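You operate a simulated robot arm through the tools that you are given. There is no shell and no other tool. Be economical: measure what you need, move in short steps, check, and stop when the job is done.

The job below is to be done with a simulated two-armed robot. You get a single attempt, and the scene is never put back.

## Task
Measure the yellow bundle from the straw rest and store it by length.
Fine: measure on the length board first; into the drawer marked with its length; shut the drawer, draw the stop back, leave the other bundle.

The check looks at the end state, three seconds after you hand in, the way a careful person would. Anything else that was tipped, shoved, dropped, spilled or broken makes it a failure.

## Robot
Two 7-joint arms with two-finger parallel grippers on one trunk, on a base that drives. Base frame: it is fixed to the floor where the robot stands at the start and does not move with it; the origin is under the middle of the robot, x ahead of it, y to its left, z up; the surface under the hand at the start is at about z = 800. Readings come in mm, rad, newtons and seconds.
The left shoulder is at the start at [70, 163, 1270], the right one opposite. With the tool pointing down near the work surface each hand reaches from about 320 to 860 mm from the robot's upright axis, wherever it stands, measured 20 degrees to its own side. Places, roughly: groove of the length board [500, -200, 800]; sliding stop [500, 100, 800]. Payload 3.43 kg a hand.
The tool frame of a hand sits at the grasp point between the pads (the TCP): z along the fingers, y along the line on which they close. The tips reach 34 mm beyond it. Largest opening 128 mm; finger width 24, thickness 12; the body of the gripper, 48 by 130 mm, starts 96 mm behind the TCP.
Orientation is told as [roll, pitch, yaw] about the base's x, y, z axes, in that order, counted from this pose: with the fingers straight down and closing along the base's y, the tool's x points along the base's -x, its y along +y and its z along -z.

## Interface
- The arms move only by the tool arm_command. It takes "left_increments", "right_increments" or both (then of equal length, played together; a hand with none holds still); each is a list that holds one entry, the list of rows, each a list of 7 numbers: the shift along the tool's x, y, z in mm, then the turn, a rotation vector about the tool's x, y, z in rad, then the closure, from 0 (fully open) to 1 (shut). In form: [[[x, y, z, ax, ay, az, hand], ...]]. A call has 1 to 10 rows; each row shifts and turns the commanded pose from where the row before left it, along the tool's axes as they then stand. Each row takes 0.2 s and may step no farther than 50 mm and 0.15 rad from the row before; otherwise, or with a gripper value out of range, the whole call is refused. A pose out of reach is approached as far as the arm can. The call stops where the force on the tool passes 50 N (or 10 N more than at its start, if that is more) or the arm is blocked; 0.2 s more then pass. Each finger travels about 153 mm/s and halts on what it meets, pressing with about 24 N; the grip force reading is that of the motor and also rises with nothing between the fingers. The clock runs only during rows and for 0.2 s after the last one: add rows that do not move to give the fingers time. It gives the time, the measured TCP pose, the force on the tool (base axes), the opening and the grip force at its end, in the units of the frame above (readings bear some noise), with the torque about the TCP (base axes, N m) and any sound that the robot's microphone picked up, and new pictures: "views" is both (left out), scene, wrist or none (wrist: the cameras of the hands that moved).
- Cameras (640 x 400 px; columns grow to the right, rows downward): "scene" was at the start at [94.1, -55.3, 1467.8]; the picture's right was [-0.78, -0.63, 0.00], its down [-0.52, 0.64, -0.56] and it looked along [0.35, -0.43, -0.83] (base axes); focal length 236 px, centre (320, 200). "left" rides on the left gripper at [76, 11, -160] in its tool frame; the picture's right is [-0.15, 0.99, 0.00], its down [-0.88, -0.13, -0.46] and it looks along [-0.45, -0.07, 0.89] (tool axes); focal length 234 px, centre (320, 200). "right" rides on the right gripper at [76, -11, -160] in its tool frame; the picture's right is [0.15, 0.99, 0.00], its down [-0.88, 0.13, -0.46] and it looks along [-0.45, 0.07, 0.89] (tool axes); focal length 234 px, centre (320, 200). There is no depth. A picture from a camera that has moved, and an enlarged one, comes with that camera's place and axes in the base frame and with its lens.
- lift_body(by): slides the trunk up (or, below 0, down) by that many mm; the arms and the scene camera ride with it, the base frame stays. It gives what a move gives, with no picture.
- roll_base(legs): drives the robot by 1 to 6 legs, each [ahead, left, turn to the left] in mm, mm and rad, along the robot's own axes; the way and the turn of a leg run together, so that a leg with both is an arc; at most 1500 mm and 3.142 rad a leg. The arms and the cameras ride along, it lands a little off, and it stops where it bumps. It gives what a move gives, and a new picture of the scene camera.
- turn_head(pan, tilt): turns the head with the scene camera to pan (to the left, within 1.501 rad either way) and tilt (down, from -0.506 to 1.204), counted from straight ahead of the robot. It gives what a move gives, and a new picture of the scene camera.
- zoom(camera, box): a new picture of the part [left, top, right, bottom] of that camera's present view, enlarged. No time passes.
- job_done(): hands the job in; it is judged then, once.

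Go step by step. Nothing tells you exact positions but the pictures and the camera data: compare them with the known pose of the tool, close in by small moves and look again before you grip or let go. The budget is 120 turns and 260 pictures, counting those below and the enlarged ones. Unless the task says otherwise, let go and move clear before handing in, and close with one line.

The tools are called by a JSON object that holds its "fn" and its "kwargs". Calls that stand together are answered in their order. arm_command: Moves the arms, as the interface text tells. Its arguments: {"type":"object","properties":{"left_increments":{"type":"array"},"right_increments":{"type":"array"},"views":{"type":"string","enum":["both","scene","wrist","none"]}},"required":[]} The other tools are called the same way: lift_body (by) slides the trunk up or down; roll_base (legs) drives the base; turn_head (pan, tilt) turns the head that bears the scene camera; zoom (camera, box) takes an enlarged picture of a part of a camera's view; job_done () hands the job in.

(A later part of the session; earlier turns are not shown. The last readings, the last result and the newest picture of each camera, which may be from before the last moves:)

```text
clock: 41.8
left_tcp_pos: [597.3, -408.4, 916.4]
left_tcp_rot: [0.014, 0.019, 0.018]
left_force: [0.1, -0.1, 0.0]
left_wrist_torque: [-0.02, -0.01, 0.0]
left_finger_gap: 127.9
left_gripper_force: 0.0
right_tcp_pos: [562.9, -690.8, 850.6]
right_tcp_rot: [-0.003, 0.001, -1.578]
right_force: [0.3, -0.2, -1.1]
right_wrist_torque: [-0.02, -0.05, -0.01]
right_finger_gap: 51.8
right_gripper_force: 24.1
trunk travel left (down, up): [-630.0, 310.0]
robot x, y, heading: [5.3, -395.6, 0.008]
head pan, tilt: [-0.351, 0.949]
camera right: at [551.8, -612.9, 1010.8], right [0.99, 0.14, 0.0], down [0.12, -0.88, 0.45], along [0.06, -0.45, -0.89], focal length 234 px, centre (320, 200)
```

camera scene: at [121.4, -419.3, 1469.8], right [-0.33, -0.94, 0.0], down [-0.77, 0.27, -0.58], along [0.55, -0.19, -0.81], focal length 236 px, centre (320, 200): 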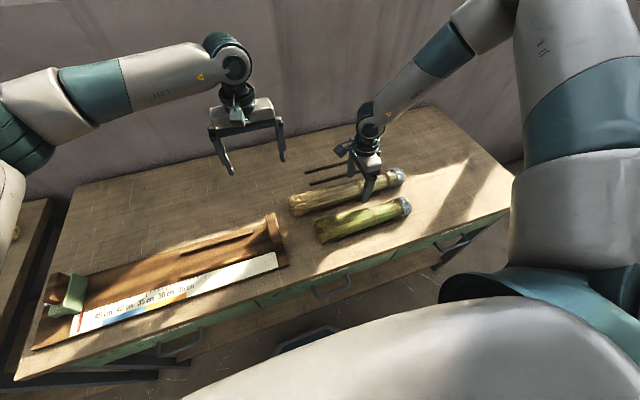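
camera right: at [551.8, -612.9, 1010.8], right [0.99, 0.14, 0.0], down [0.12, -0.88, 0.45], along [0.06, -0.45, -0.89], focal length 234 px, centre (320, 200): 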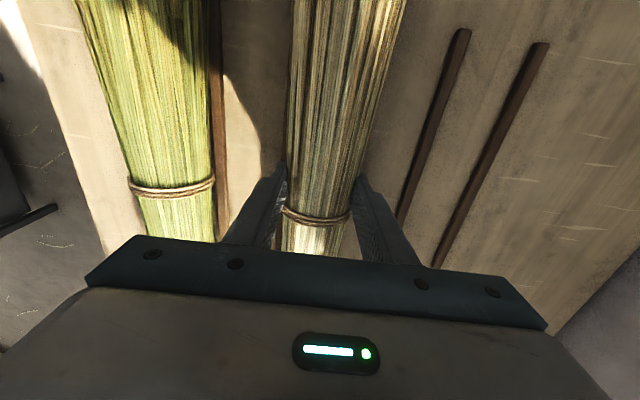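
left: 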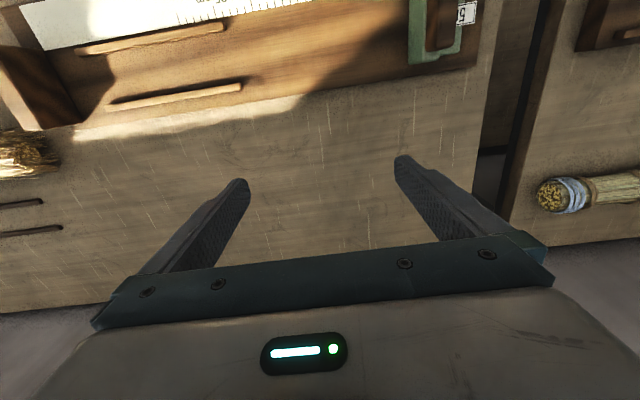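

Gripped at a 52 mm gap. I'll move the left hand clear of the bundle's head first, then lift.

{"fn": "arm_command", "kwargs": {"left_increments": [[[0, 45, -15, 0, 0, 0, 0], [0, 45, -15, 0, 0, 0, 0], [0, 45, -15, 0, 0, 0, 0], [0, 45, -15, 0, 0, 0, 0], [0, 0, 0, 0, 0, 0, 0], [0, 0, 0, 0, 0, 0, 0]]], "right_increments": [[[0, 0, 0, 0, 0, 0, 0.8], [0, 0, 0, 0, 0, 0, 0.8], [0, 0, 0, 0, 0, 0, 0.8], [0, 0, -20, 0, 0, 0, 0.8], [0, 0, -20, 0, 0, 0, 0.8], [0, 0, -20, 0, 0, 0, 0.8]]]}}

```text
clock: 43.2
left_tcp_pos: [594.0, -229.7, 982.8]
left_tcp_rot: [0.01, 0.019, 0.017]
left_force: [-0.1, 0.9, -0.6]
left_wrist_torque: [-0.01, 0.0, -0.01]
left_finger_gap: 128.3
left_gripper_force: 0.1
right_tcp_pos: [560.2, -688.8, 911.3]
right_tcp_rot: [-0.001, -0.001, -1.578]
right_force: [-1.0, 0.1, -0.7]
right_wrist_torque: [0.0, 0.0, -0.02]
right_finger_gap: 25.4
right_gripper_force: 0.1
trunk travel left (down, up): [-630.0, 310.0]
robot x, y, heading: [1.8, -398.7, 0.01]
head pan, tilt: [-0.351, 0.949]
camera scene: at [119.9, -418.5, 1350.0], right [-0.33, -0.94, 0.0], down [-0.77, 0.27, -0.58], along [0.55, -0.19, -0.81], focal length 236 px, centre (320, 200)
camera right: at [549.7, -611.4, 1071.8], right [0.99, 0.14, 0.0], down [0.12, -0.88, 0.46], along [0.06, -0.45, -0.89], focal length 234 px, centre (320, 200)
camera left: at [520.8, -219.8, 1141.7], right [0.13, 0.99, 0.01], down [0.89, -0.12, 0.44], along [0.43, -0.05, -0.9], focal length 234 px, centre (320, 200)
```

scene: 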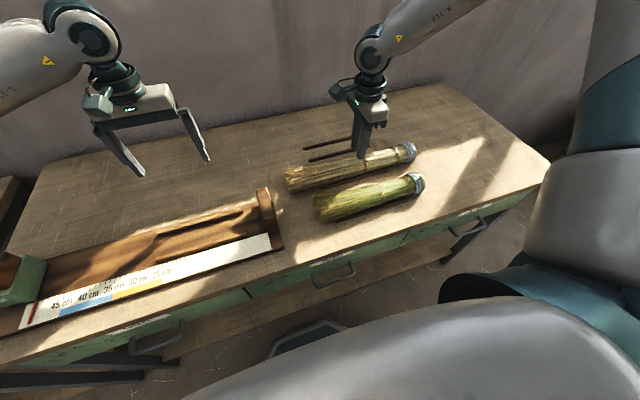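
right: 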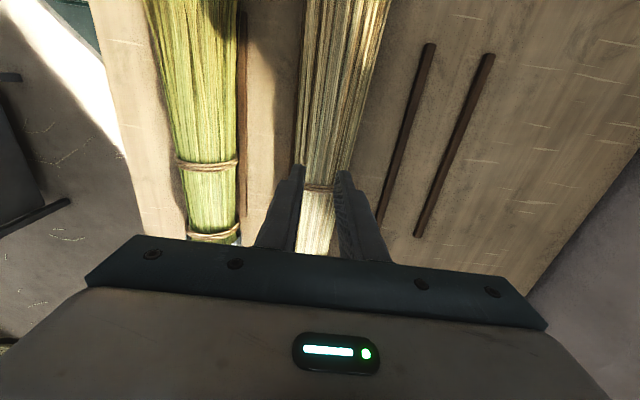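
left: 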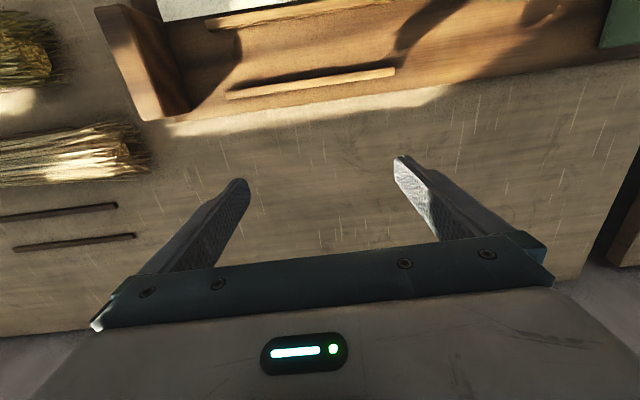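

The bundle slipped out, having been gripped too high. I'll check where it lies now.

{"fn": "zoom", "kwargs": {"camera": "scene", "box": [260, 100, 440, 240]}}

{"fn": "zoom", "kwargs": {"camera": "right", "box": [130, 0, 450, 250]}}

{"fn": "zoom", "kwargs": {"camera": "left", "box": [0, 0, 320, 200]}}

```text
2.86 times, centred on (350, 170) of scene
camera zoom: at [119.9, -418.5, 1350.0], right [-0.33, -0.94, 0.0], down [-0.77, 0.27, -0.58], along [0.55, -0.19, -0.81], focal length 673 px, centre (234, 286)
```

zoom: 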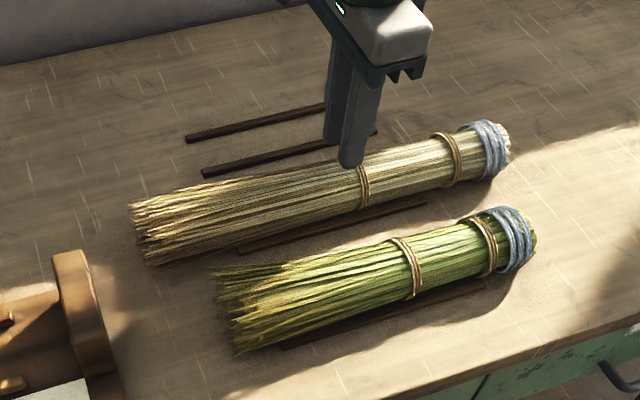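

```text
1.60 times, centred on (290, 125) of right
camera zoom: at [549.7, -611.4, 1071.8], right [0.99, 0.14, 0.0], down [0.12, -0.88, 0.46], along [0.06, -0.45, -0.89], focal length 375 px, centre (368, 320)
```

zoom: 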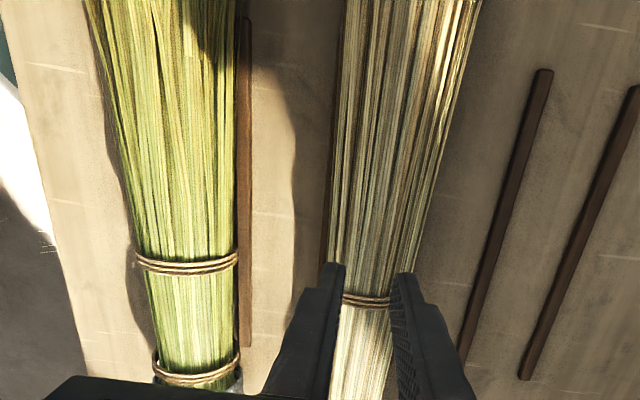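

```text
2.00 times, centred on (160, 100) of left
camera zoom: at [520.8, -219.8, 1141.7], right [0.13, 0.99, 0.01], down [0.89, -0.12, 0.44], along [0.43, -0.05, -0.9], focal length 468 px, centre (640, 400)
```

zoom: 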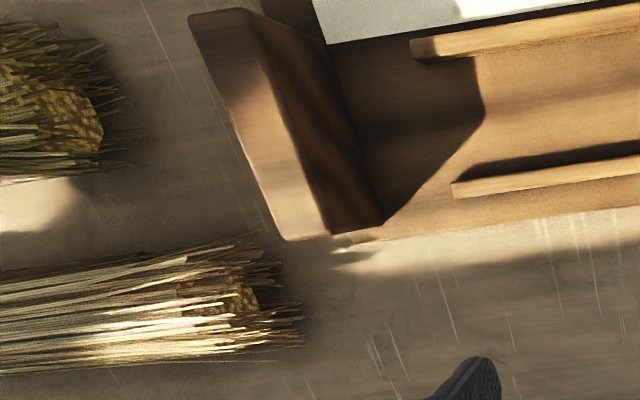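

The bundle has stayed on its rest. I'll regrip lower, at TCP z≈838.

{"fn": "arm_command", "kwargs": {"right_increments": [[[0, 0, 0, 0, 0, 0, 0.2], [0, 2, 0, 0, 0, 0, 0.2], [0, 0, 30, 0, 0, 0, 0.2], [0, 0, 30, 0, 0, 0, 0.2], [0, 0, 8, 0, 0, 0, 0.2], [0, 0, 5, 0, 0, 0, 0.2], [0, 0, 0, 0, 0, 0, 0.2]]], "views": "scene"}}

{"fn": "zoom", "kwargs": {"camera": "scene", "box": [280, 100, 440, 220]}}

```text
clock: 44.8
left_tcp_pos: [592.9, -230.7, 981.8]
left_tcp_rot: [0.013, 0.019, 0.019]
left_force: [0.0, -0.9, -0.8]
left_wrist_torque: [0.04, 0.0, -0.01]
left_finger_gap: 127.9
left_gripper_force: 0.0
right_tcp_pos: [563.9, -688.9, 837.5]
right_tcp_rot: [0.0, 0.002, -1.578]
right_force: [0.9, -0.1, 0.3]
right_wrist_torque: [-0.01, -0.05, -0.01]
right_finger_gap: 102.6
right_gripper_force: 0.1
trunk travel left (down, up): [-630.0, 310.0]
robot x, y, heading: [3.5, -393.4, 0.014]
head pan, tilt: [-0.351, 0.949]
camera scene: at [120.4, -419.1, 1349.9], right [-0.33, -0.94, 0.0], down [-0.77, 0.27, -0.58], along [0.55, -0.19, -0.81], focal length 236 px, centre (320, 200)
```

scene: 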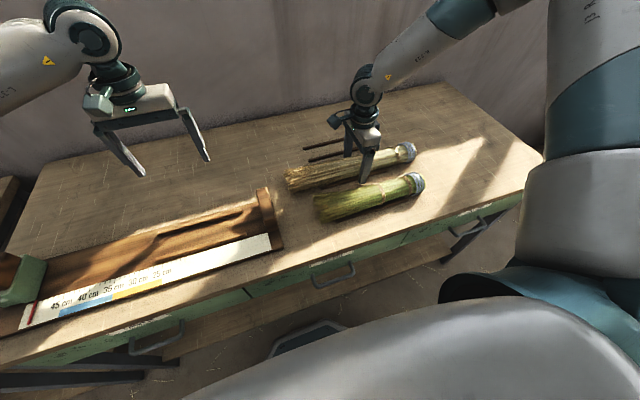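

```text
3.33 times, centred on (360, 160) of scene
camera zoom: at [120.4, -419.1, 1349.9], right [-0.33, -0.94, 0.0], down [-0.77, 0.27, -0.58], along [0.55, -0.19, -0.81], focal length 785 px, centre (187, 333)
```

zoom: 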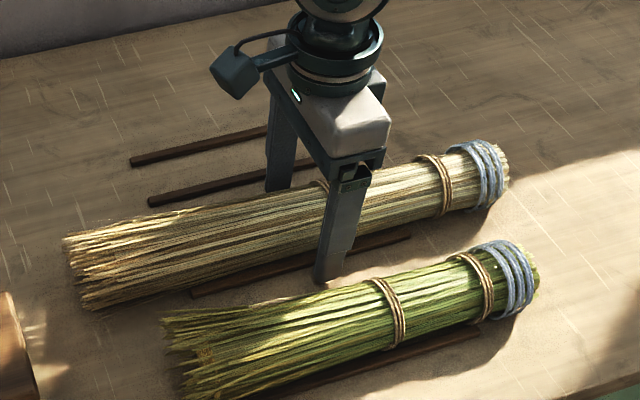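

I'll raise 3 mm to spare the rails and close, watching the gap.

{"fn": "arm_command", "kwargs": {"right_increments": [[[0, -2, -3, 0, 0, 0, 0.2], [0, 0, 0, 0, 0, 0, 0.4], [0, 0, 0, 0, 0, 0, 0.55], [0, 0, 0, 0, 0, 0, 0.65], [0, 0, 0, 0, 0, 0, 0.7], [0, 0, 0, 0, 0, 0, 0.7]]], "views": "wrist"}}

```text
clock: 46.2
left_tcp_pos: [592.8, -230.8, 980.0]
left_tcp_rot: [0.014, 0.022, 0.018]
left_force: [0.4, -0.3, -0.1]
left_wrist_torque: [-0.01, 0.0, 0.0]
left_finger_gap: 127.9
left_gripper_force: 0.1
right_tcp_pos: [561.2, -689.4, 840.7]
right_tcp_rot: [-0.002, 0.0, -1.577]
right_force: [0.0, 0.1, 0.5]
right_wrist_torque: [0.05, 0.01, -0.01]
right_finger_gap: 51.6
right_gripper_force: 23.7
trunk travel left (down, up): [-630.0, 310.0]
robot x, y, heading: [6.3, -397.5, 0.011]
head pan, tilt: [-0.351, 0.949]
camera right: at [551.8, -612.8, 1001.3], right [0.99, 0.14, 0.0], down [0.12, -0.88, 0.45], along [0.06, -0.45, -0.89], focal length 234 px, centre (320, 200)
```

right: 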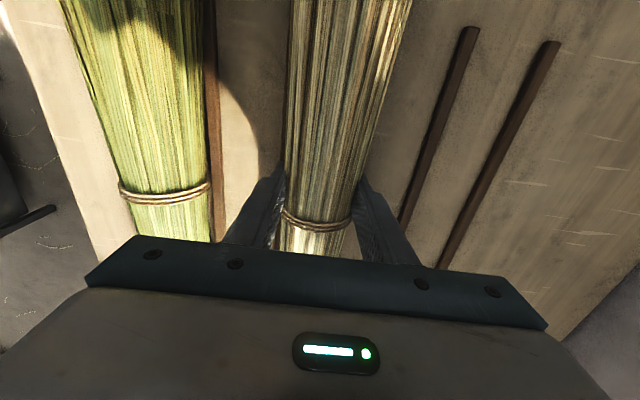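

Same 52 mm gap, so that is the true width there. I'll lift slowly with full closure commanded.

{"fn": "arm_command", "kwargs": {"right_increments": [[[0, 0, 0, 0, 0, 0, 1], [0, 0, 0, 0, 0, 0, 1], [0, 0, -3, 0, 0, 0, 1], [0, 0, -4, 0, 0, 0, 1], [0, 0, -4, 0, 0, 0, 1], [0, 0, -4, 0, 0, 0, 1]]], "views": "wrist"}}

```text
clock: 47.6
left_tcp_pos: [594.9, -230.5, 981.8]
left_tcp_rot: [0.013, 0.02, 0.018]
left_force: [0.3, 0.0, 0.5]
left_wrist_torque: [-0.03, -0.02, 0.0]
left_finger_gap: 127.9
left_gripper_force: 0.1
right_tcp_pos: [561.0, -691.2, 855.4]
right_tcp_rot: [-0.003, 0.002, -1.578]
right_force: [0.6, -0.1, -1.1]
right_wrist_torque: [0.0, -0.02, -0.01]
right_finger_gap: 51.7
right_gripper_force: 24.5
trunk travel left (down, up): [-630.0, 310.0]
robot x, y, heading: [3.5, -399.6, 0.014]
head pan, tilt: [-0.351, 0.949]
camera right: at [551.1, -612.9, 1016.3], right [0.99, 0.14, 0.0], down [0.12, -0.88, 0.45], along [0.06, -0.45, -0.89], focal length 234 px, centre (320, 200)
```

right: 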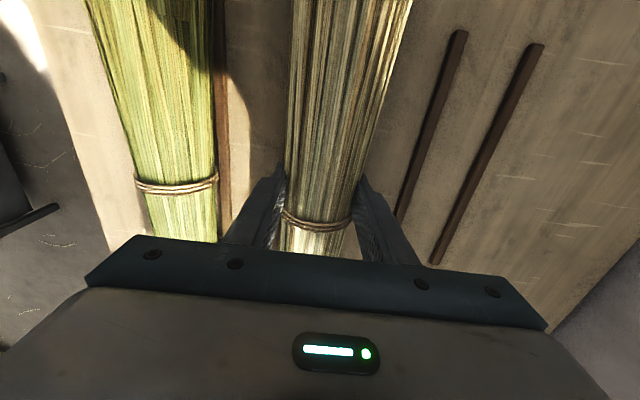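

It is rising with the hand. I'll continue gently.

{"fn": "arm_command", "kwargs": {"right_increments": [[[0, 0, -8, 0, 0, 0, 1], [0, 0, -8, 0, 0, 0, 1], [0, 0, -8, 0, 0, 0, 1], [0, 0, -8, 0, 0, 0, 1], [0, 0, -8, 0, 0, 0, 1], [0, 0, -8, 0, 0, 0, 1], [0, 0, -8, 0, 0, 0, 1], [0, 0, -8, 0, 0, 0, 1], [0, 0, -8, 0, 0, 0, 1], [0, 0, 0, 0, 0, 0, 1]]]}}

```text
clock: 49.8
left_tcp_pos: [594.1, -231.0, 982.0]
left_tcp_rot: [0.012, 0.021, 0.017]
left_force: [0.0, -1.0, -0.3]
left_wrist_torque: [-0.02, 0.02, 0.06]
left_finger_gap: 127.9
left_gripper_force: 0.0
right_tcp_pos: [561.6, -690.4, 928.2]
right_tcp_rot: [-0.003, 0.002, -1.578]
right_force: [-0.7, 0.7, -0.7]
right_wrist_torque: [0.03, -0.01, 0.0]
right_finger_gap: 51.6
right_gripper_force: 23.6
trunk travel left (down, up): [-630.0, 310.0]
robot x, y, heading: [2.9, -395.1, 0.01]
head pan, tilt: [-0.351, 0.949]
camera scene: at [120.8, -419.3, 1349.9], right [-0.33, -0.94, 0.0], down [-0.77, 0.27, -0.58], along [0.55, -0.19, -0.81], focal length 236 px, centre (320, 200)
camera right: at [551.7, -613.3, 1087.8], right [0.99, 0.14, 0.0], down [0.12, -0.88, 0.45], along [0.06, -0.45, -0.89], focal length 234 px, centre (320, 200)
```

scene: 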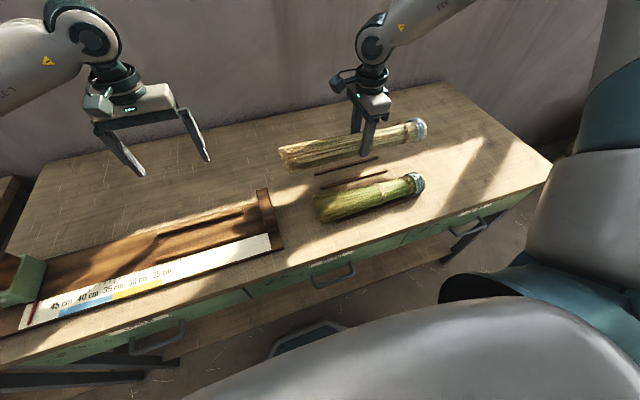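
right: 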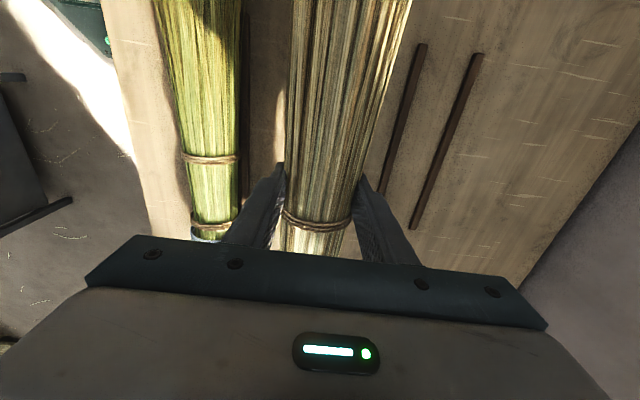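

The bundle hangs level and firm. I'll lift a bit more and drive left to the board.

{"fn": "arm_command", "kwargs": {"right_increments": [[[0, 0, -8, 0, 0, 0, 1], [0, 0, -8, 0, 0, 0, 1], [0, 0, -8, 0, 0, 0, 1], [0, 0, -8, 0, 0, 0, 1], [0, 0, -8, 0, 0, 0, 1], [0, 0, 0, 0, 0, 0, 1]]], "views": "none"}}

{"fn": "zoom", "kwargs": {"camera": "scene", "box": [240, 80, 460, 230]}}

{"fn": "roll_base", "kwargs": {"legs": [[0, 235, 0], [0, 235, 0]]}}

```text
clock: 51.2
left_tcp_pos: [595.0, -230.8, 981.1]
left_tcp_rot: [0.015, 0.02, 0.017]
left_force: [0.4, -0.5, -0.4]
left_wrist_torque: [0.0, -0.02, -0.02]
left_finger_gap: 128.2
left_gripper_force: 0.1
right_tcp_pos: [561.6, -690.7, 966.0]
right_tcp_rot: [-0.003, 0.002, -1.578]
right_force: [0.0, -0.1, -0.2]
right_wrist_torque: [0.05, 0.0, 0.0]
right_finger_gap: 51.9
right_gripper_force: 23.9
trunk travel left (down, up): [-630.0, 310.0]
robot x, y, heading: [3.4, -390.7, 0.009]
head pan, tilt: [-0.351, 0.949]
```

```text
2.67 times, centred on (350, 155) of scene
camera zoom: at [120.9, -419.2, 1349.9], right [-0.33, -0.94, 0.0], down [-0.77, 0.27, -0.58], along [0.55, -0.19, -0.81], focal length 628 px, centre (240, 320)
```

zoom: 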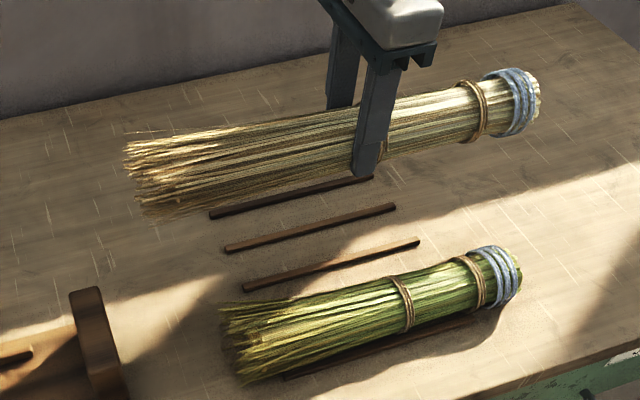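

```text
clock: 54.3
left_tcp_pos: [590.2, 240.3, 981.7]
left_tcp_rot: [0.013, 0.019, 0.013]
left_force: [-0.4, -1.2, -0.1]
left_wrist_torque: [0.01, -0.02, -0.03]
left_finger_gap: 128.0
left_gripper_force: 0.1
right_tcp_pos: [555.6, -219.2, 967.3]
right_tcp_rot: [-0.002, 0.001, -1.583]
right_force: [0.3, -0.3, -1.6]
right_wrist_torque: [0.03, -0.01, 0.03]
right_finger_gap: 51.5
right_gripper_force: 24.1
trunk travel left (down, up): [-630.0, 310.0]
robot x, y, heading: [1.5, 80.0, 0.006]
head pan, tilt: [-0.351, 0.949]
camera scene: at [116.2, 53.9, 1349.9], right [-0.34, -0.94, 0.0], down [-0.77, 0.28, -0.58], along [0.55, -0.2, -0.81], focal length 236 px, centre (320, 200)
```

scene: 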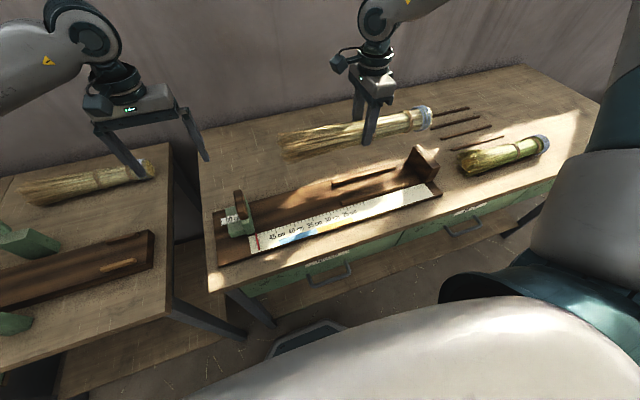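

The bundle is now above the board. I'll zoom for board geometry.

{"fn": "zoom", "kwargs": {"camera": "scene", "box": [320, 130, 460, 230]}}

{"fn": "zoom", "kwargs": {"camera": "scene", "box": [200, 170, 370, 280]}}

{"fn": "zoom", "kwargs": {"camera": "right", "box": [0, 0, 640, 400]}}

{"fn": "zoom", "kwargs": {"camera": "scene", "box": [270, 90, 450, 180]}}

```text
4.00 times, centred on (390, 180) of scene
camera zoom: at [116.2, 53.9, 1349.9], right [-0.34, -0.94, 0.0], down [-0.77, 0.28, -0.58], along [0.55, -0.2, -0.81], focal length 942 px, centre (40, 280)
```

zoom: 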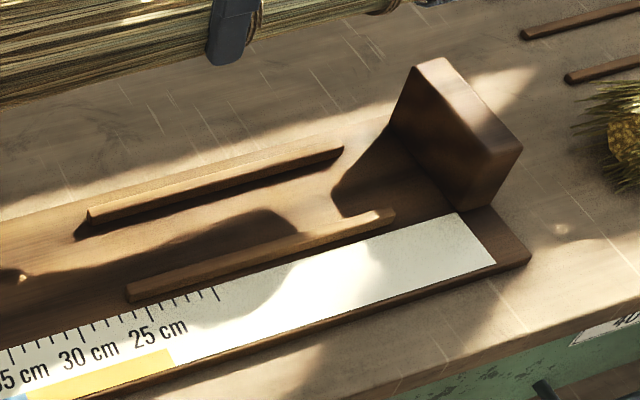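

```text
3.64 times, centred on (285, 225) of scene
camera zoom: at [116.2, 53.9, 1349.9], right [-0.34, -0.94, 0.0], down [-0.77, 0.28, -0.58], along [0.55, -0.2, -0.81], focal length 856 px, centre (447, 109)
```

zoom: 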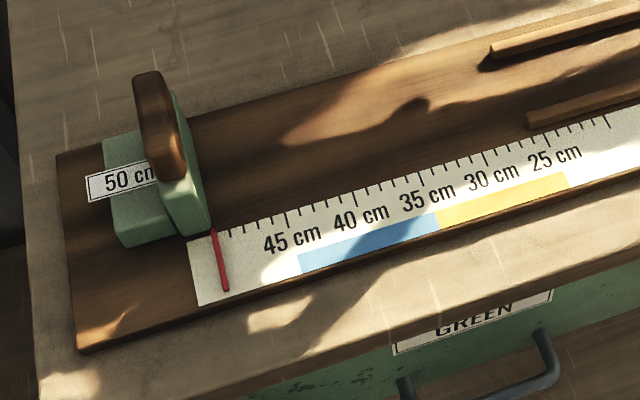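

```text
1.00 times, centred on (320, 200) of right (not enlarged: the box is as wide or as high as the picture)
camera zoom: at [546.3, -142.3, 1127.1], right [0.99, 0.13, 0.0], down [0.12, -0.88, 0.45], along [0.06, -0.45, -0.89], focal length 234 px, centre (320, 200)
```

zoom: 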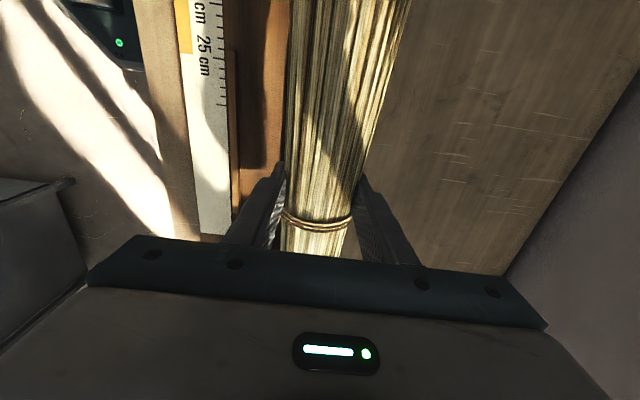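

```text
3.56 times, centred on (360, 135) of scene
camera zoom: at [116.2, 53.9, 1349.9], right [-0.34, -0.94, 0.0], down [-0.77, 0.28, -0.58], along [0.55, -0.2, -0.81], focal length 837 px, centre (178, 431)
```

zoom: 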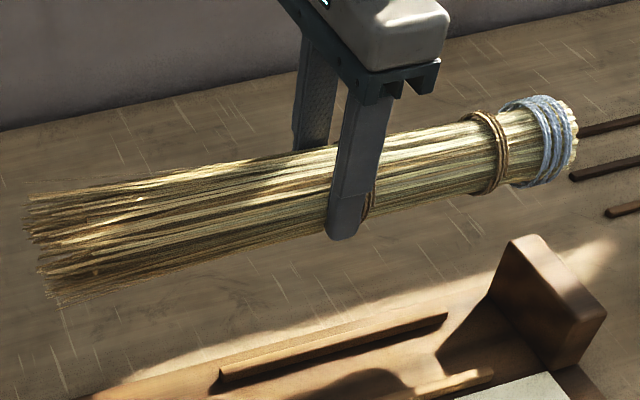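

Groove axis is x≈481 and the fence face y≈−391; the butt end is about 202 mm to the right of the TCP. I'll move over the groove with ~8 mm clearance and lower partly.

{"fn": "arm_command", "kwargs": {"right_increments": [[[9, -19.5, 0, 0, 0, 0, 1], [9, -19.5, 0, 0, 0, 0, 1], [9, -19.5, 0, 0, 0, 0, 1], [9, -19.5, 0, 0, 0, 0, 1], [0, 0, 12, 0, 0, 0, 1], [0, 0, 12, 0, 0, 0, 1], [0, 0, 12, 0, 0, 0, 1], [0, 0, 12, 0, 0, 0, 1], [0, 0, 12, 0, 0, 0, 1], [0, 0, 12, 0, 0, 0, 1]]]}}

{"fn": "zoom", "kwargs": {"camera": "scene", "box": [250, 110, 450, 250]}}

```text
clock: 56.5
left_tcp_pos: [590.9, 240.9, 981.4]
left_tcp_rot: [0.013, 0.019, 0.012]
left_force: [0.1, -0.2, -0.3]
left_wrist_torque: [0.0, 0.02, 0.01]
left_finger_gap: 127.7
left_gripper_force: 0.0
right_tcp_pos: [477.6, -182.4, 895.0]
right_tcp_rot: [0.0, 0.001, -1.584]
right_force: [-0.2, 0.4, -0.4]
right_wrist_torque: [0.03, -0.02, -0.02]
right_finger_gap: 51.6
right_gripper_force: 24.2
trunk travel left (down, up): [-630.0, 310.0]
robot x, y, heading: [-1.0, 77.4, 0.009]
head pan, tilt: [-0.351, 0.949]
camera scene: at [116.7, 53.8, 1349.9], right [-0.34, -0.94, 0.0], down [-0.77, 0.28, -0.58], along [0.55, -0.2, -0.81], focal length 236 px, centre (320, 200)
camera right: at [468.4, -105.6, 1054.7], right [0.99, 0.13, 0.0], down [0.12, -0.88, 0.45], along [0.06, -0.45, -0.89], focal length 234 px, centre (320, 200)
```

scene: 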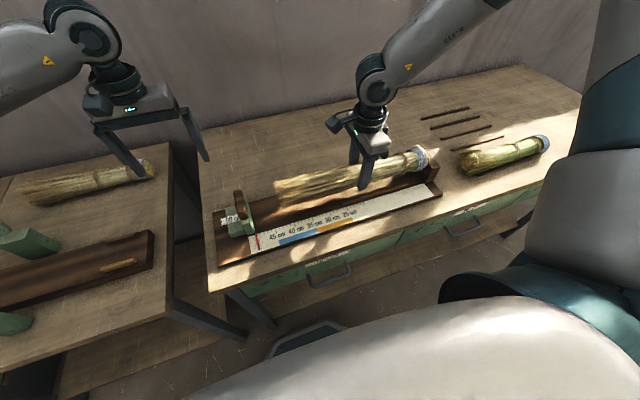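
right: 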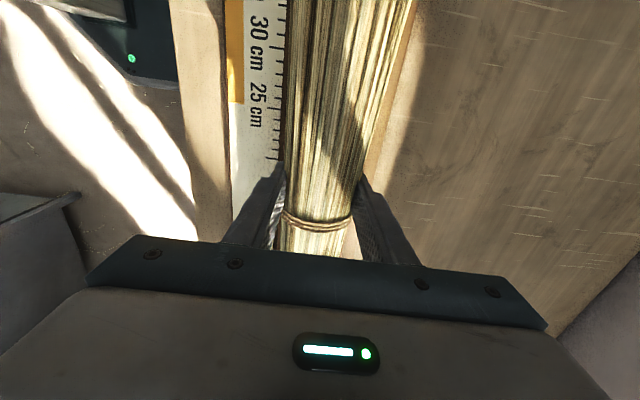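

```text
2.86 times, centred on (350, 180) of scene
camera zoom: at [116.7, 53.8, 1349.9], right [-0.34, -0.94, 0.0], down [-0.77, 0.28, -0.58], along [0.55, -0.2, -0.81], focal length 673 px, centre (234, 257)
```

zoom: 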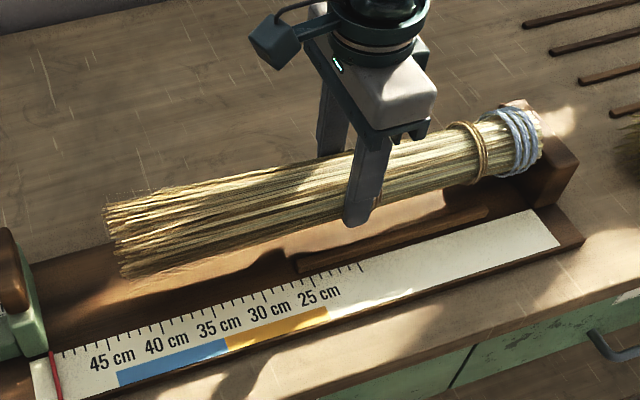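

About 7 mm of clearance to the fence. I'll shift 5 mm more away and lower slowly into the groove.

{"fn": "arm_command", "kwargs": {"right_increments": [[[5, 0, 0, 0, 0, 0, 1], [0, 0, 6, 0, 0, 0, 1], [0, 0, 6, 0, 0, 0, 1], [0, 0, 6, 0, 0, 0, 1], [0, 0, 5, 0, 0, 0, 1], [0, 0, 4, 0, 0, 0, 1], [0, 0, 3, 0, 0, 0, 1]]]}}

{"fn": "zoom", "kwargs": {"camera": "scene", "box": [250, 110, 450, 250]}}

```text
clock: 58.1
left_tcp_pos: [589.3, 239.8, 981.7]
left_tcp_rot: [0.013, 0.021, 0.013]
left_force: [0.5, 0.3, 0.2]
left_wrist_torque: [0.03, 0.0, 0.0]
left_finger_gap: 127.9
left_gripper_force: 0.0
right_tcp_pos: [478.8, -176.5, 866.1]
right_tcp_rot: [-0.005, 0.0, -1.583]
right_force: [-0.4, -1.0, -1.4]
right_wrist_torque: [0.03, -0.02, -0.03]
right_finger_gap: 51.7
right_gripper_force: 24.0
trunk travel left (down, up): [-630.0, 310.0]
robot x, y, heading: [-1.2, 76.2, 0.008]
head pan, tilt: [-0.351, 0.949]
camera scene: at [116.3, 53.9, 1349.9], right [-0.34, -0.94, 0.0], down [-0.77, 0.27, -0.58], along [0.55, -0.2, -0.81], focal length 236 px, centre (320, 200)
camera right: at [469.0, -100.0, 1025.9], right [0.99, 0.13, 0.0], down [0.12, -0.88, 0.45], along [0.06, -0.45, -0.89], focal length 234 px, centre (320, 200)
```

scene: 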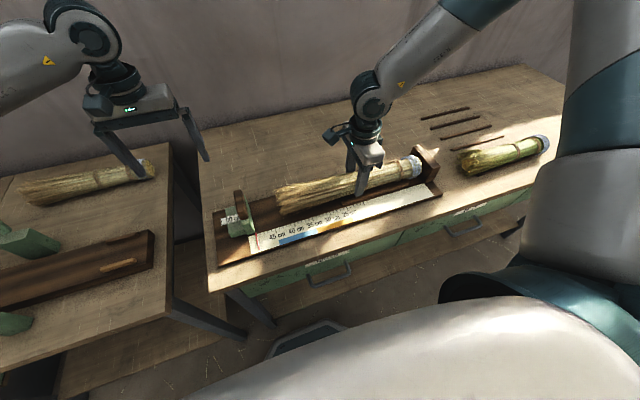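
right: 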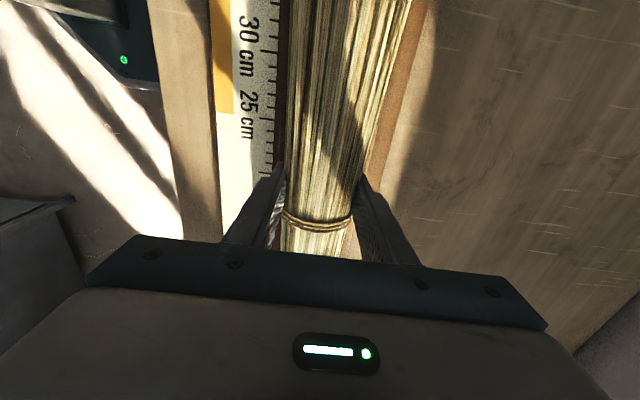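

```text
2.86 times, centred on (350, 180) of scene
camera zoom: at [116.3, 53.9, 1349.9], right [-0.34, -0.94, 0.0], down [-0.77, 0.27, -0.58], along [0.55, -0.2, -0.81], focal length 673 px, centre (234, 257)
```

zoom: 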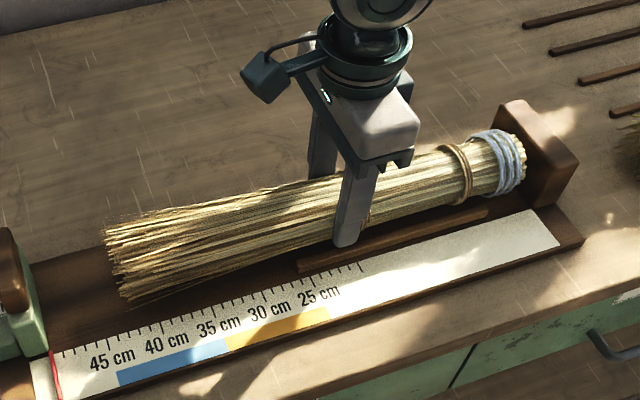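

Well aligned. I'll lower in small steps until contact.

{"fn": "arm_command", "kwargs": {"right_increments": [[[0, 0, 2, 0, 0, 0, 1], [0, 0, 2, 0, 0, 0, 1], [0, 0, 2, 0, 0, 0, 1], [0, 0, 1.5, 0, 0, 0, 1], [0, 0, 0, 0, 0, 0, 1]]], "views": "none"}}

```text
clock: 59.3
left_tcp_pos: [590.7, 240.6, 980.9]
left_tcp_rot: [0.013, 0.02, 0.011]
left_force: [-0.5, 0.5, -0.1]
left_wrist_torque: [0.02, 0.03, 0.0]
left_finger_gap: 128.2
left_gripper_force: 0.1
right_tcp_pos: [478.9, -176.2, 857.4]
right_tcp_rot: [-0.001, 0.002, -1.583]
right_force: [0.3, -1.9, 4.2]
right_wrist_torque: [-0.11, -0.14, -0.1]
right_finger_gap: 51.7
right_gripper_force: 23.7
trunk travel left (down, up): [-630.0, 310.0]
robot x, y, heading: [-0.1, 79.1, 0.009]
head pan, tilt: [-0.351, 0.949]
```

Touching the board. Now slide right towards the fence in small steps.

{"fn": "arm_command", "kwargs": {"right_increments": [[[0, 0, -0.7, 0, 0, 0, 1], [-3, 0, 0, 0, 0, 0, 1], [-3, 0, 0, 0, 0, 0, 1], [-3, 0, 0, 0, 0, 0, 1], [-2, 0, 0, 0, 0, 0, 1]]], "views": "none"}}

{"fn": "zoom", "kwargs": {"camera": "scene", "box": [350, 130, 450, 210]}}

```text
clock: 60.5
left_tcp_pos: [590.9, 240.5, 980.1]
left_tcp_rot: [0.014, 0.018, 0.013]
left_force: [-0.3, 0.0, 0.1]
left_wrist_torque: [0.0, 0.0, -0.04]
left_finger_gap: 128.1
left_gripper_force: 0.1
right_tcp_pos: [478.2, -188.1, 858.2]
right_tcp_rot: [-0.002, 0.001, -1.582]
right_force: [0.3, -0.6, -0.8]
right_wrist_torque: [0.02, -0.01, -0.02]
right_finger_gap: 51.7
right_gripper_force: 23.7
trunk travel left (down, up): [-630.0, 310.0]
robot x, y, heading: [1.0, 78.8, 0.002]
head pan, tilt: [-0.351, 0.949]
```

```text
5.00 times, centred on (400, 170) of scene
camera zoom: at [116.2, 54.0, 1349.9], right [-0.34, -0.94, 0.0], down [-0.77, 0.27, -0.58], along [0.55, -0.2, -0.81], focal length 1177 px, centre (-80, 350)
```

zoom: 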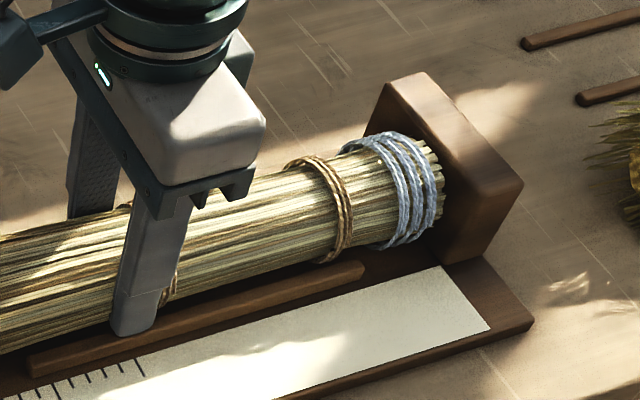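

{"fn": "arm_command", "kwargs": {"right_increments": [[[-1.5, 0, 0, 0, 0, 0, 1], [-1.5, 0, 0, 0, 0, 0, 1], [-1.5, 0, 0, 0, 0, 0, 1], [-1.5, 0, 0, 0, 0, 0, 1]]], "views": "none"}}

{"fn": "zoom", "kwargs": {"camera": "scene", "box": [350, 130, 450, 210]}}

```text
clock: 61.5
left_tcp_pos: [590.5, 243.4, 981.1]
left_tcp_rot: [0.012, 0.019, 0.013]
left_force: [-0.4, 0.4, 0.3]
left_wrist_torque: [0.0, 0.01, -0.01]
left_finger_gap: 128.2
left_gripper_force: 0.1
right_tcp_pos: [478.2, -190.3, 858.9]
right_tcp_rot: [-0.002, 0.003, -1.581]
right_force: [-2.6, 15.5, -4.6]
right_wrist_torque: [0.52, 0.03, -0.19]
right_finger_gap: 51.7
right_gripper_force: 24.5
trunk travel left (down, up): [-630.0, 310.0]
robot x, y, heading: [-2.8, 79.9, 0.007]
head pan, tilt: [-0.351, 0.949]
```

```text
5.00 times, centred on (400, 170) of scene
camera zoom: at [116.1, 56.3, 1349.9], right [-0.34, -0.94, 0.0], down [-0.77, 0.27, -0.58], along [0.55, -0.2, -0.81], focal length 1177 px, centre (-80, 350)
```

zoom: 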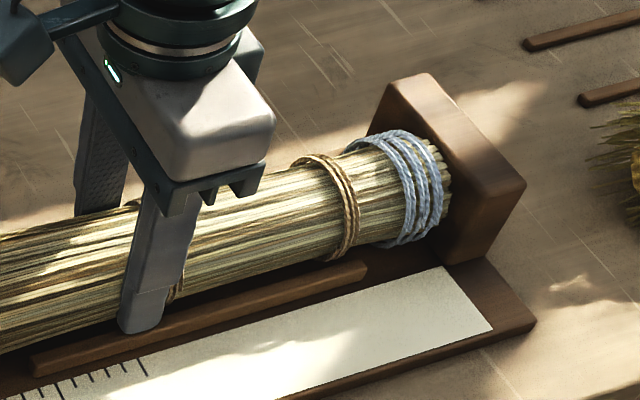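

The butt end is against the fence (15 N). I'll ease off, set it down and open the fingers around it.

{"fn": "arm_command", "kwargs": {"right_increments": [[[2, 0, 0, 0, 0, 0, 1], [0, 0, 1.2, 0, 0, 0, 1], [0, 0, 0, 0, 0, 0, 0.5], [0, 0, 0, 0, 0, 0, 0.3], [0, 0, 0, 0, 0, 0, 0.3], [0, 0, 0, 0, 0, 0, 0.3]]], "views": "scene"}}

{"fn": "zoom", "kwargs": {"camera": "scene", "box": [200, 120, 450, 270]}}

{"fn": "zoom", "kwargs": {"camera": "scene", "box": [200, 180, 300, 260]}}

{"fn": "zoom", "kwargs": {"camera": "left", "box": [0, 0, 640, 400]}}

```text
clock: 62.9
left_tcp_pos: [589.6, 238.7, 982.3]
left_tcp_rot: [0.014, 0.018, 0.011]
left_force: [0.1, -0.1, -0.1]
left_wrist_torque: [-0.02, 0.01, -0.04]
left_finger_gap: 128.0
left_gripper_force: 0.0
right_tcp_pos: [477.2, -194.7, 857.2]
right_tcp_rot: [-0.002, -0.002, -1.585]
right_force: [-3.0, -11.1, 11.8]
right_wrist_torque: [-0.46, -0.52, -0.5]
right_finger_gap: 88.8
right_gripper_force: 0.1
trunk travel left (down, up): [-630.0, 310.0]
robot x, y, heading: [-0.7, 77.2, 0.003]
head pan, tilt: [-0.351, 0.949]
camera scene: at [114.6, 52.9, 1350.1], right [-0.34, -0.94, 0.0], down [-0.76, 0.28, -0.58], along [0.55, -0.2, -0.81], focal length 236 px, centre (320, 200)
```

scene: 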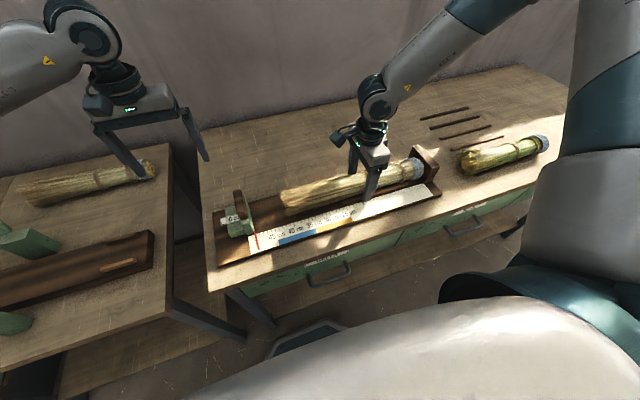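

```text
2.56 times, centred on (325, 195) of scene
camera zoom: at [114.6, 52.9, 1350.1], right [-0.34, -0.94, 0.0], down [-0.76, 0.28, -0.58], along [0.55, -0.2, -0.81], focal length 603 px, centre (307, 213)
```

zoom: 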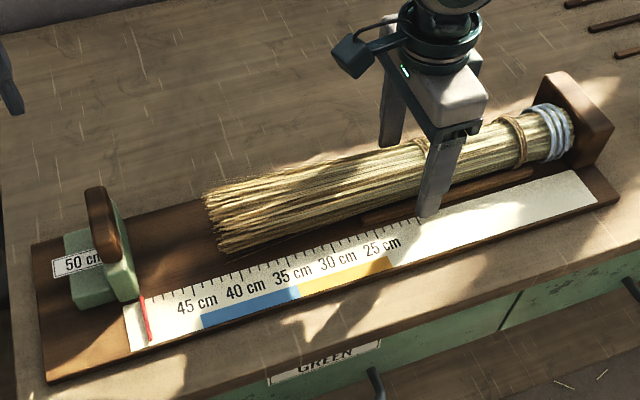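

```text
5.00 times, centred on (250, 220) of scene
camera zoom: at [114.6, 52.9, 1350.1], right [-0.34, -0.94, 0.0], down [-0.76, 0.28, -0.58], along [0.55, -0.2, -0.81], focal length 1177 px, centre (670, 100)
```

zoom: 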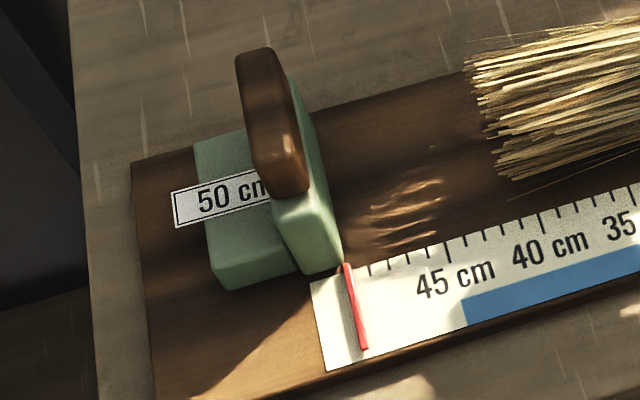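

```text
1.00 times, centred on (320, 200) of left (not enlarged: the box is as wide or as high as the picture)
camera zoom: at [516.7, 249.3, 1142.3], right [0.14, 0.99, 0.01], down [0.89, -0.13, 0.44], along [0.43, -0.05, -0.9], focal length 234 px, centre (320, 200)
```

zoom: 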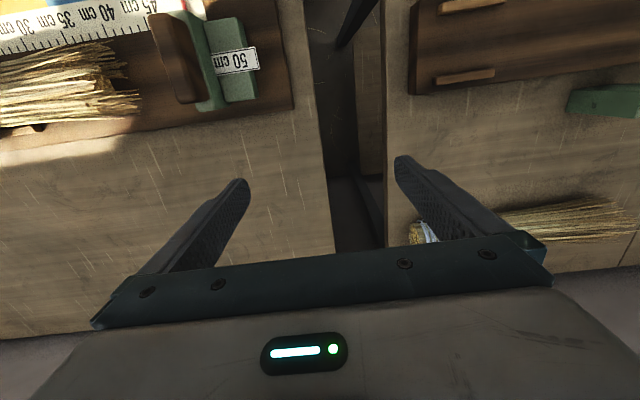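

There is a small residual force on the right hand, probably a finger on a rail. I'll lift it straight clear.

{"fn": "arm_command", "kwargs": {"right_increments": [[[0, 0, -3, 0, 0, 0, 0.25], [0, 0, -10, 0, 0, 0, 0.2], [0, 0, -20, 0, 0, 0, 0.2], [0, 0, -40, 0, 0, 0, 0.2], [0, 0, -40, 0, 0, 0, 0.2], [0, 0, 0, 0, 0, 0, 0.2]]], "views": "wrist"}}

{"fn": "zoom", "kwargs": {"camera": "scene", "box": [200, 120, 450, 270]}}

```text
clock: 64.3
left_tcp_pos: [592.4, 240.8, 981.0]
left_tcp_rot: [0.014, 0.022, 0.011]
left_force: [-0.2, 0.3, -0.2]
left_wrist_torque: [0.0, 0.08, 0.0]
left_finger_gap: 128.1
left_gripper_force: 0.0
right_tcp_pos: [476.7, -192.5, 971.1]
right_tcp_rot: [-0.004, 0.001, -1.582]
right_force: [-0.6, 0.5, 0.9]
right_wrist_torque: [-0.01, -0.02, 0.02]
right_finger_gap: 102.5
right_gripper_force: 0.1
trunk travel left (down, up): [-630.0, 310.0]
robot x, y, heading: [-1.9, 75.0, 0.004]
head pan, tilt: [-0.351, 0.949]
camera right: at [469.1, -115.7, 1130.8], right [0.99, 0.13, 0.0], down [0.12, -0.88, 0.45], along [0.06, -0.45, -0.89], focal length 234 px, centre (320, 200)
```

right: 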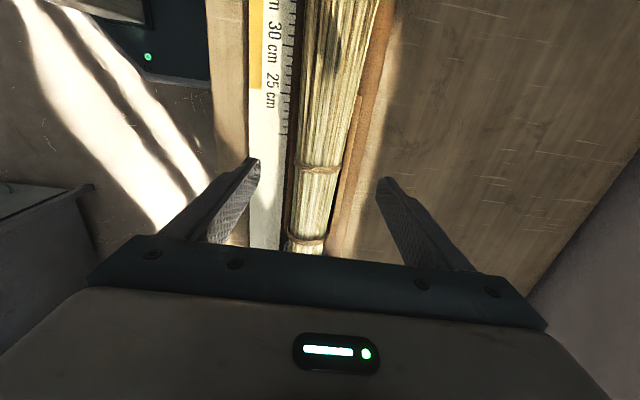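

```text
2.56 times, centred on (325, 195) of scene
camera zoom: at [117.1, 54.0, 1349.8], right [-0.34, -0.94, 0.0], down [-0.77, 0.27, -0.58], along [0.55, -0.2, -0.81], focal length 603 px, centre (307, 213)
```

zoom: 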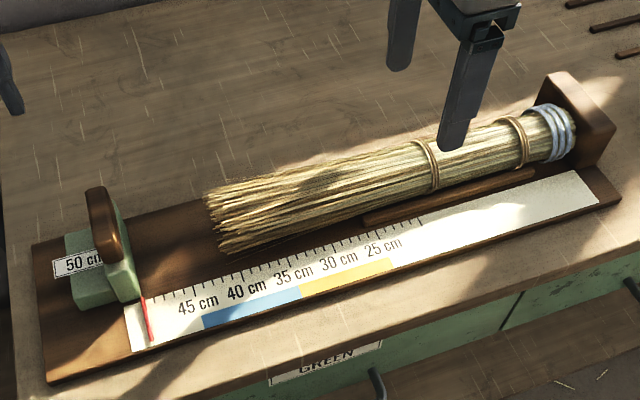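

The bundle lies in the groove against the fence. Now the stop: I'll look at its knob closely.

{"fn": "zoom", "kwargs": {"camera": "left", "box": [100, 0, 340, 150]}}

{"fn": "zoom", "kwargs": {"camera": "scene", "box": [205, 180, 285, 245]}}

```text
2.67 times, centred on (220, 75) of left
camera zoom: at [518.7, 250.4, 1141.1], right [0.14, 0.99, 0.01], down [0.89, -0.13, 0.44], along [0.43, -0.05, -0.9], focal length 624 px, centre (587, 533)
```

zoom: 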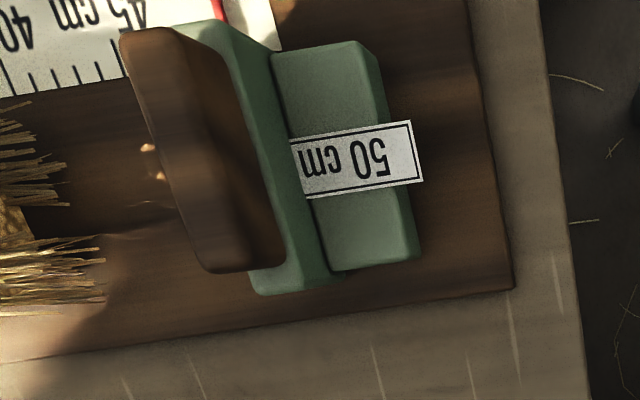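

```text
6.15 times, centred on (245, 212) of scene
camera zoom: at [117.1, 54.0, 1349.8], right [-0.34, -0.94, 0.0], down [-0.77, 0.27, -0.58], along [0.55, -0.2, -0.81], focal length 1449 px, centre (782, 123)
```

zoom: 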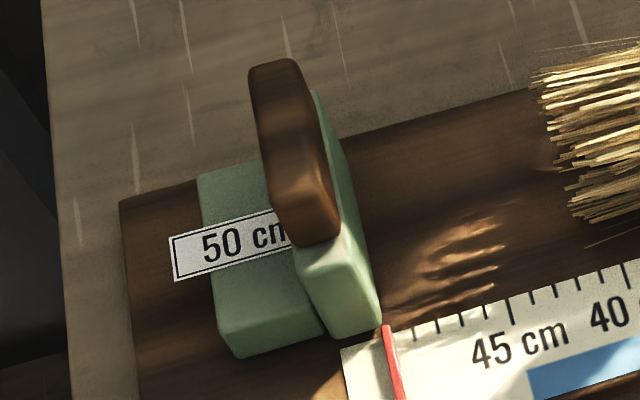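

The knob sits atop the green plate at about x≈480, y≈124, z≈850–885. To stay behind the measuring face I'll grip it along x, so I turn the left hand by 90°.

{"fn": "arm_command", "kwargs": {"left_increments": [[[0, 0, 0, 0, 0, -0.15, 0.2], [0, 0, 0, 0, 0, -0.15, 0.2], [0, 0, 0, 0, 0, -0.15, 0.2], [0, 0, 0, 0, 0, -0.15, 0.2], [0, 0, 0, 0, 0, -0.15, 0.2], [0, 0, 0, 0, 0, -0.15, 0.2], [0, 0, 0, 0, 0, -0.15, 0.2], [0, 0, 0, 0, 0, -0.15, 0.2], [0, 0, 0, 0, 0, -0.15, 0.2], [0, 0, 0, 0, 0, -0.15, 0.2]]], "views": "none"}}

{"fn": "arm_command", "kwargs": {"left_increments": [[[0, 0, 0, -0.012, -0.018, -0.057, 0.2], [27, 27, 0, 0, 0, 0, 0.2], [27, 27, 0, 0, 0, 0, 0.2], [27, 27, 0, 0, 0, 0, 0.2], [27, 27, 0, 0, 0, 0, 0.2], [0, 0, 0, 0, 0, 0, 0.2]]]}}

```text
clock: 66.5
left_tcp_pos: [590.4, 239.4, 981.7]
left_tcp_rot: [0.021, -0.013, 1.512]
left_force: [-0.4, 0.2, 0.0]
left_wrist_torque: [0.03, 0.02, 0.01]
left_finger_gap: 102.4
left_gripper_force: 0.1
right_tcp_pos: [479.2, -192.1, 971.6]
right_tcp_rot: [-0.002, 0.001, -1.583]
right_force: [-0.1, -1.3, 0.2]
right_wrist_torque: [-0.03, 0.02, -0.02]
right_finger_gap: 102.5
right_gripper_force: 0.0
trunk travel left (down, up): [-630.0, 310.0]
robot x, y, heading: [2.3, 78.4, 0.008]
head pan, tilt: [-0.351, 0.949]
```

```text
clock: 67.9
left_tcp_pos: [481.1, 134.5, 980.0]
left_tcp_rot: [0.032, -0.031, 1.568]
left_force: [0.2, -0.1, 0.3]
left_wrist_torque: [-0.02, -0.01, 0.02]
left_finger_gap: 102.5
left_gripper_force: 0.2
right_tcp_pos: [477.9, -192.1, 971.8]
right_tcp_rot: [-0.002, 0.001, -1.583]
right_force: [0.2, 1.6, -0.5]
right_wrist_torque: [0.03, -0.03, 0.03]
right_finger_gap: 102.3
right_gripper_force: 0.1
trunk travel left (down, up): [-630.0, 310.0]
robot x, y, heading: [-1.4, 77.8, 0.009]
head pan, tilt: [-0.351, 0.949]
camera scene: at [116.3, 55.0, 1349.9], right [-0.34, -0.94, 0.0], down [-0.77, 0.27, -0.58], along [0.55, -0.2, -0.81], focal length 236 px, centre (320, 200)
camera left: at [474.9, 55.5, 1136.5], right [-0.99, 0.15, 0.04], down [0.15, 0.87, 0.48], along [0.04, 0.48, -0.88], focal length 234 px, centre (320, 200)
```

scene: 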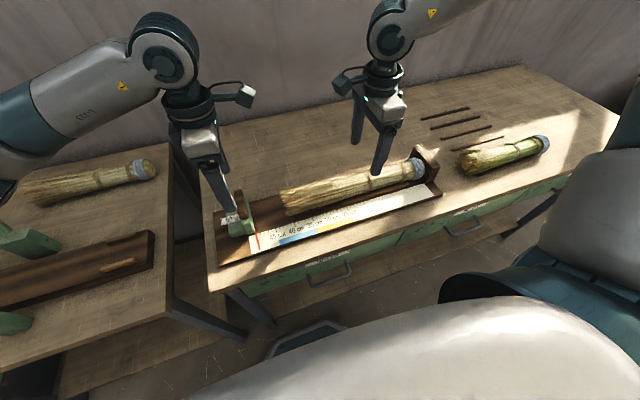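
left: 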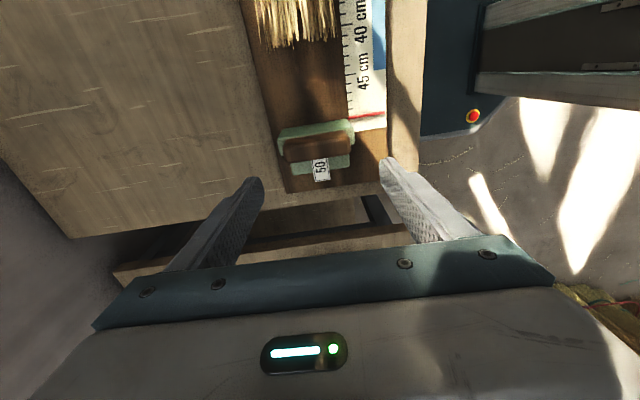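

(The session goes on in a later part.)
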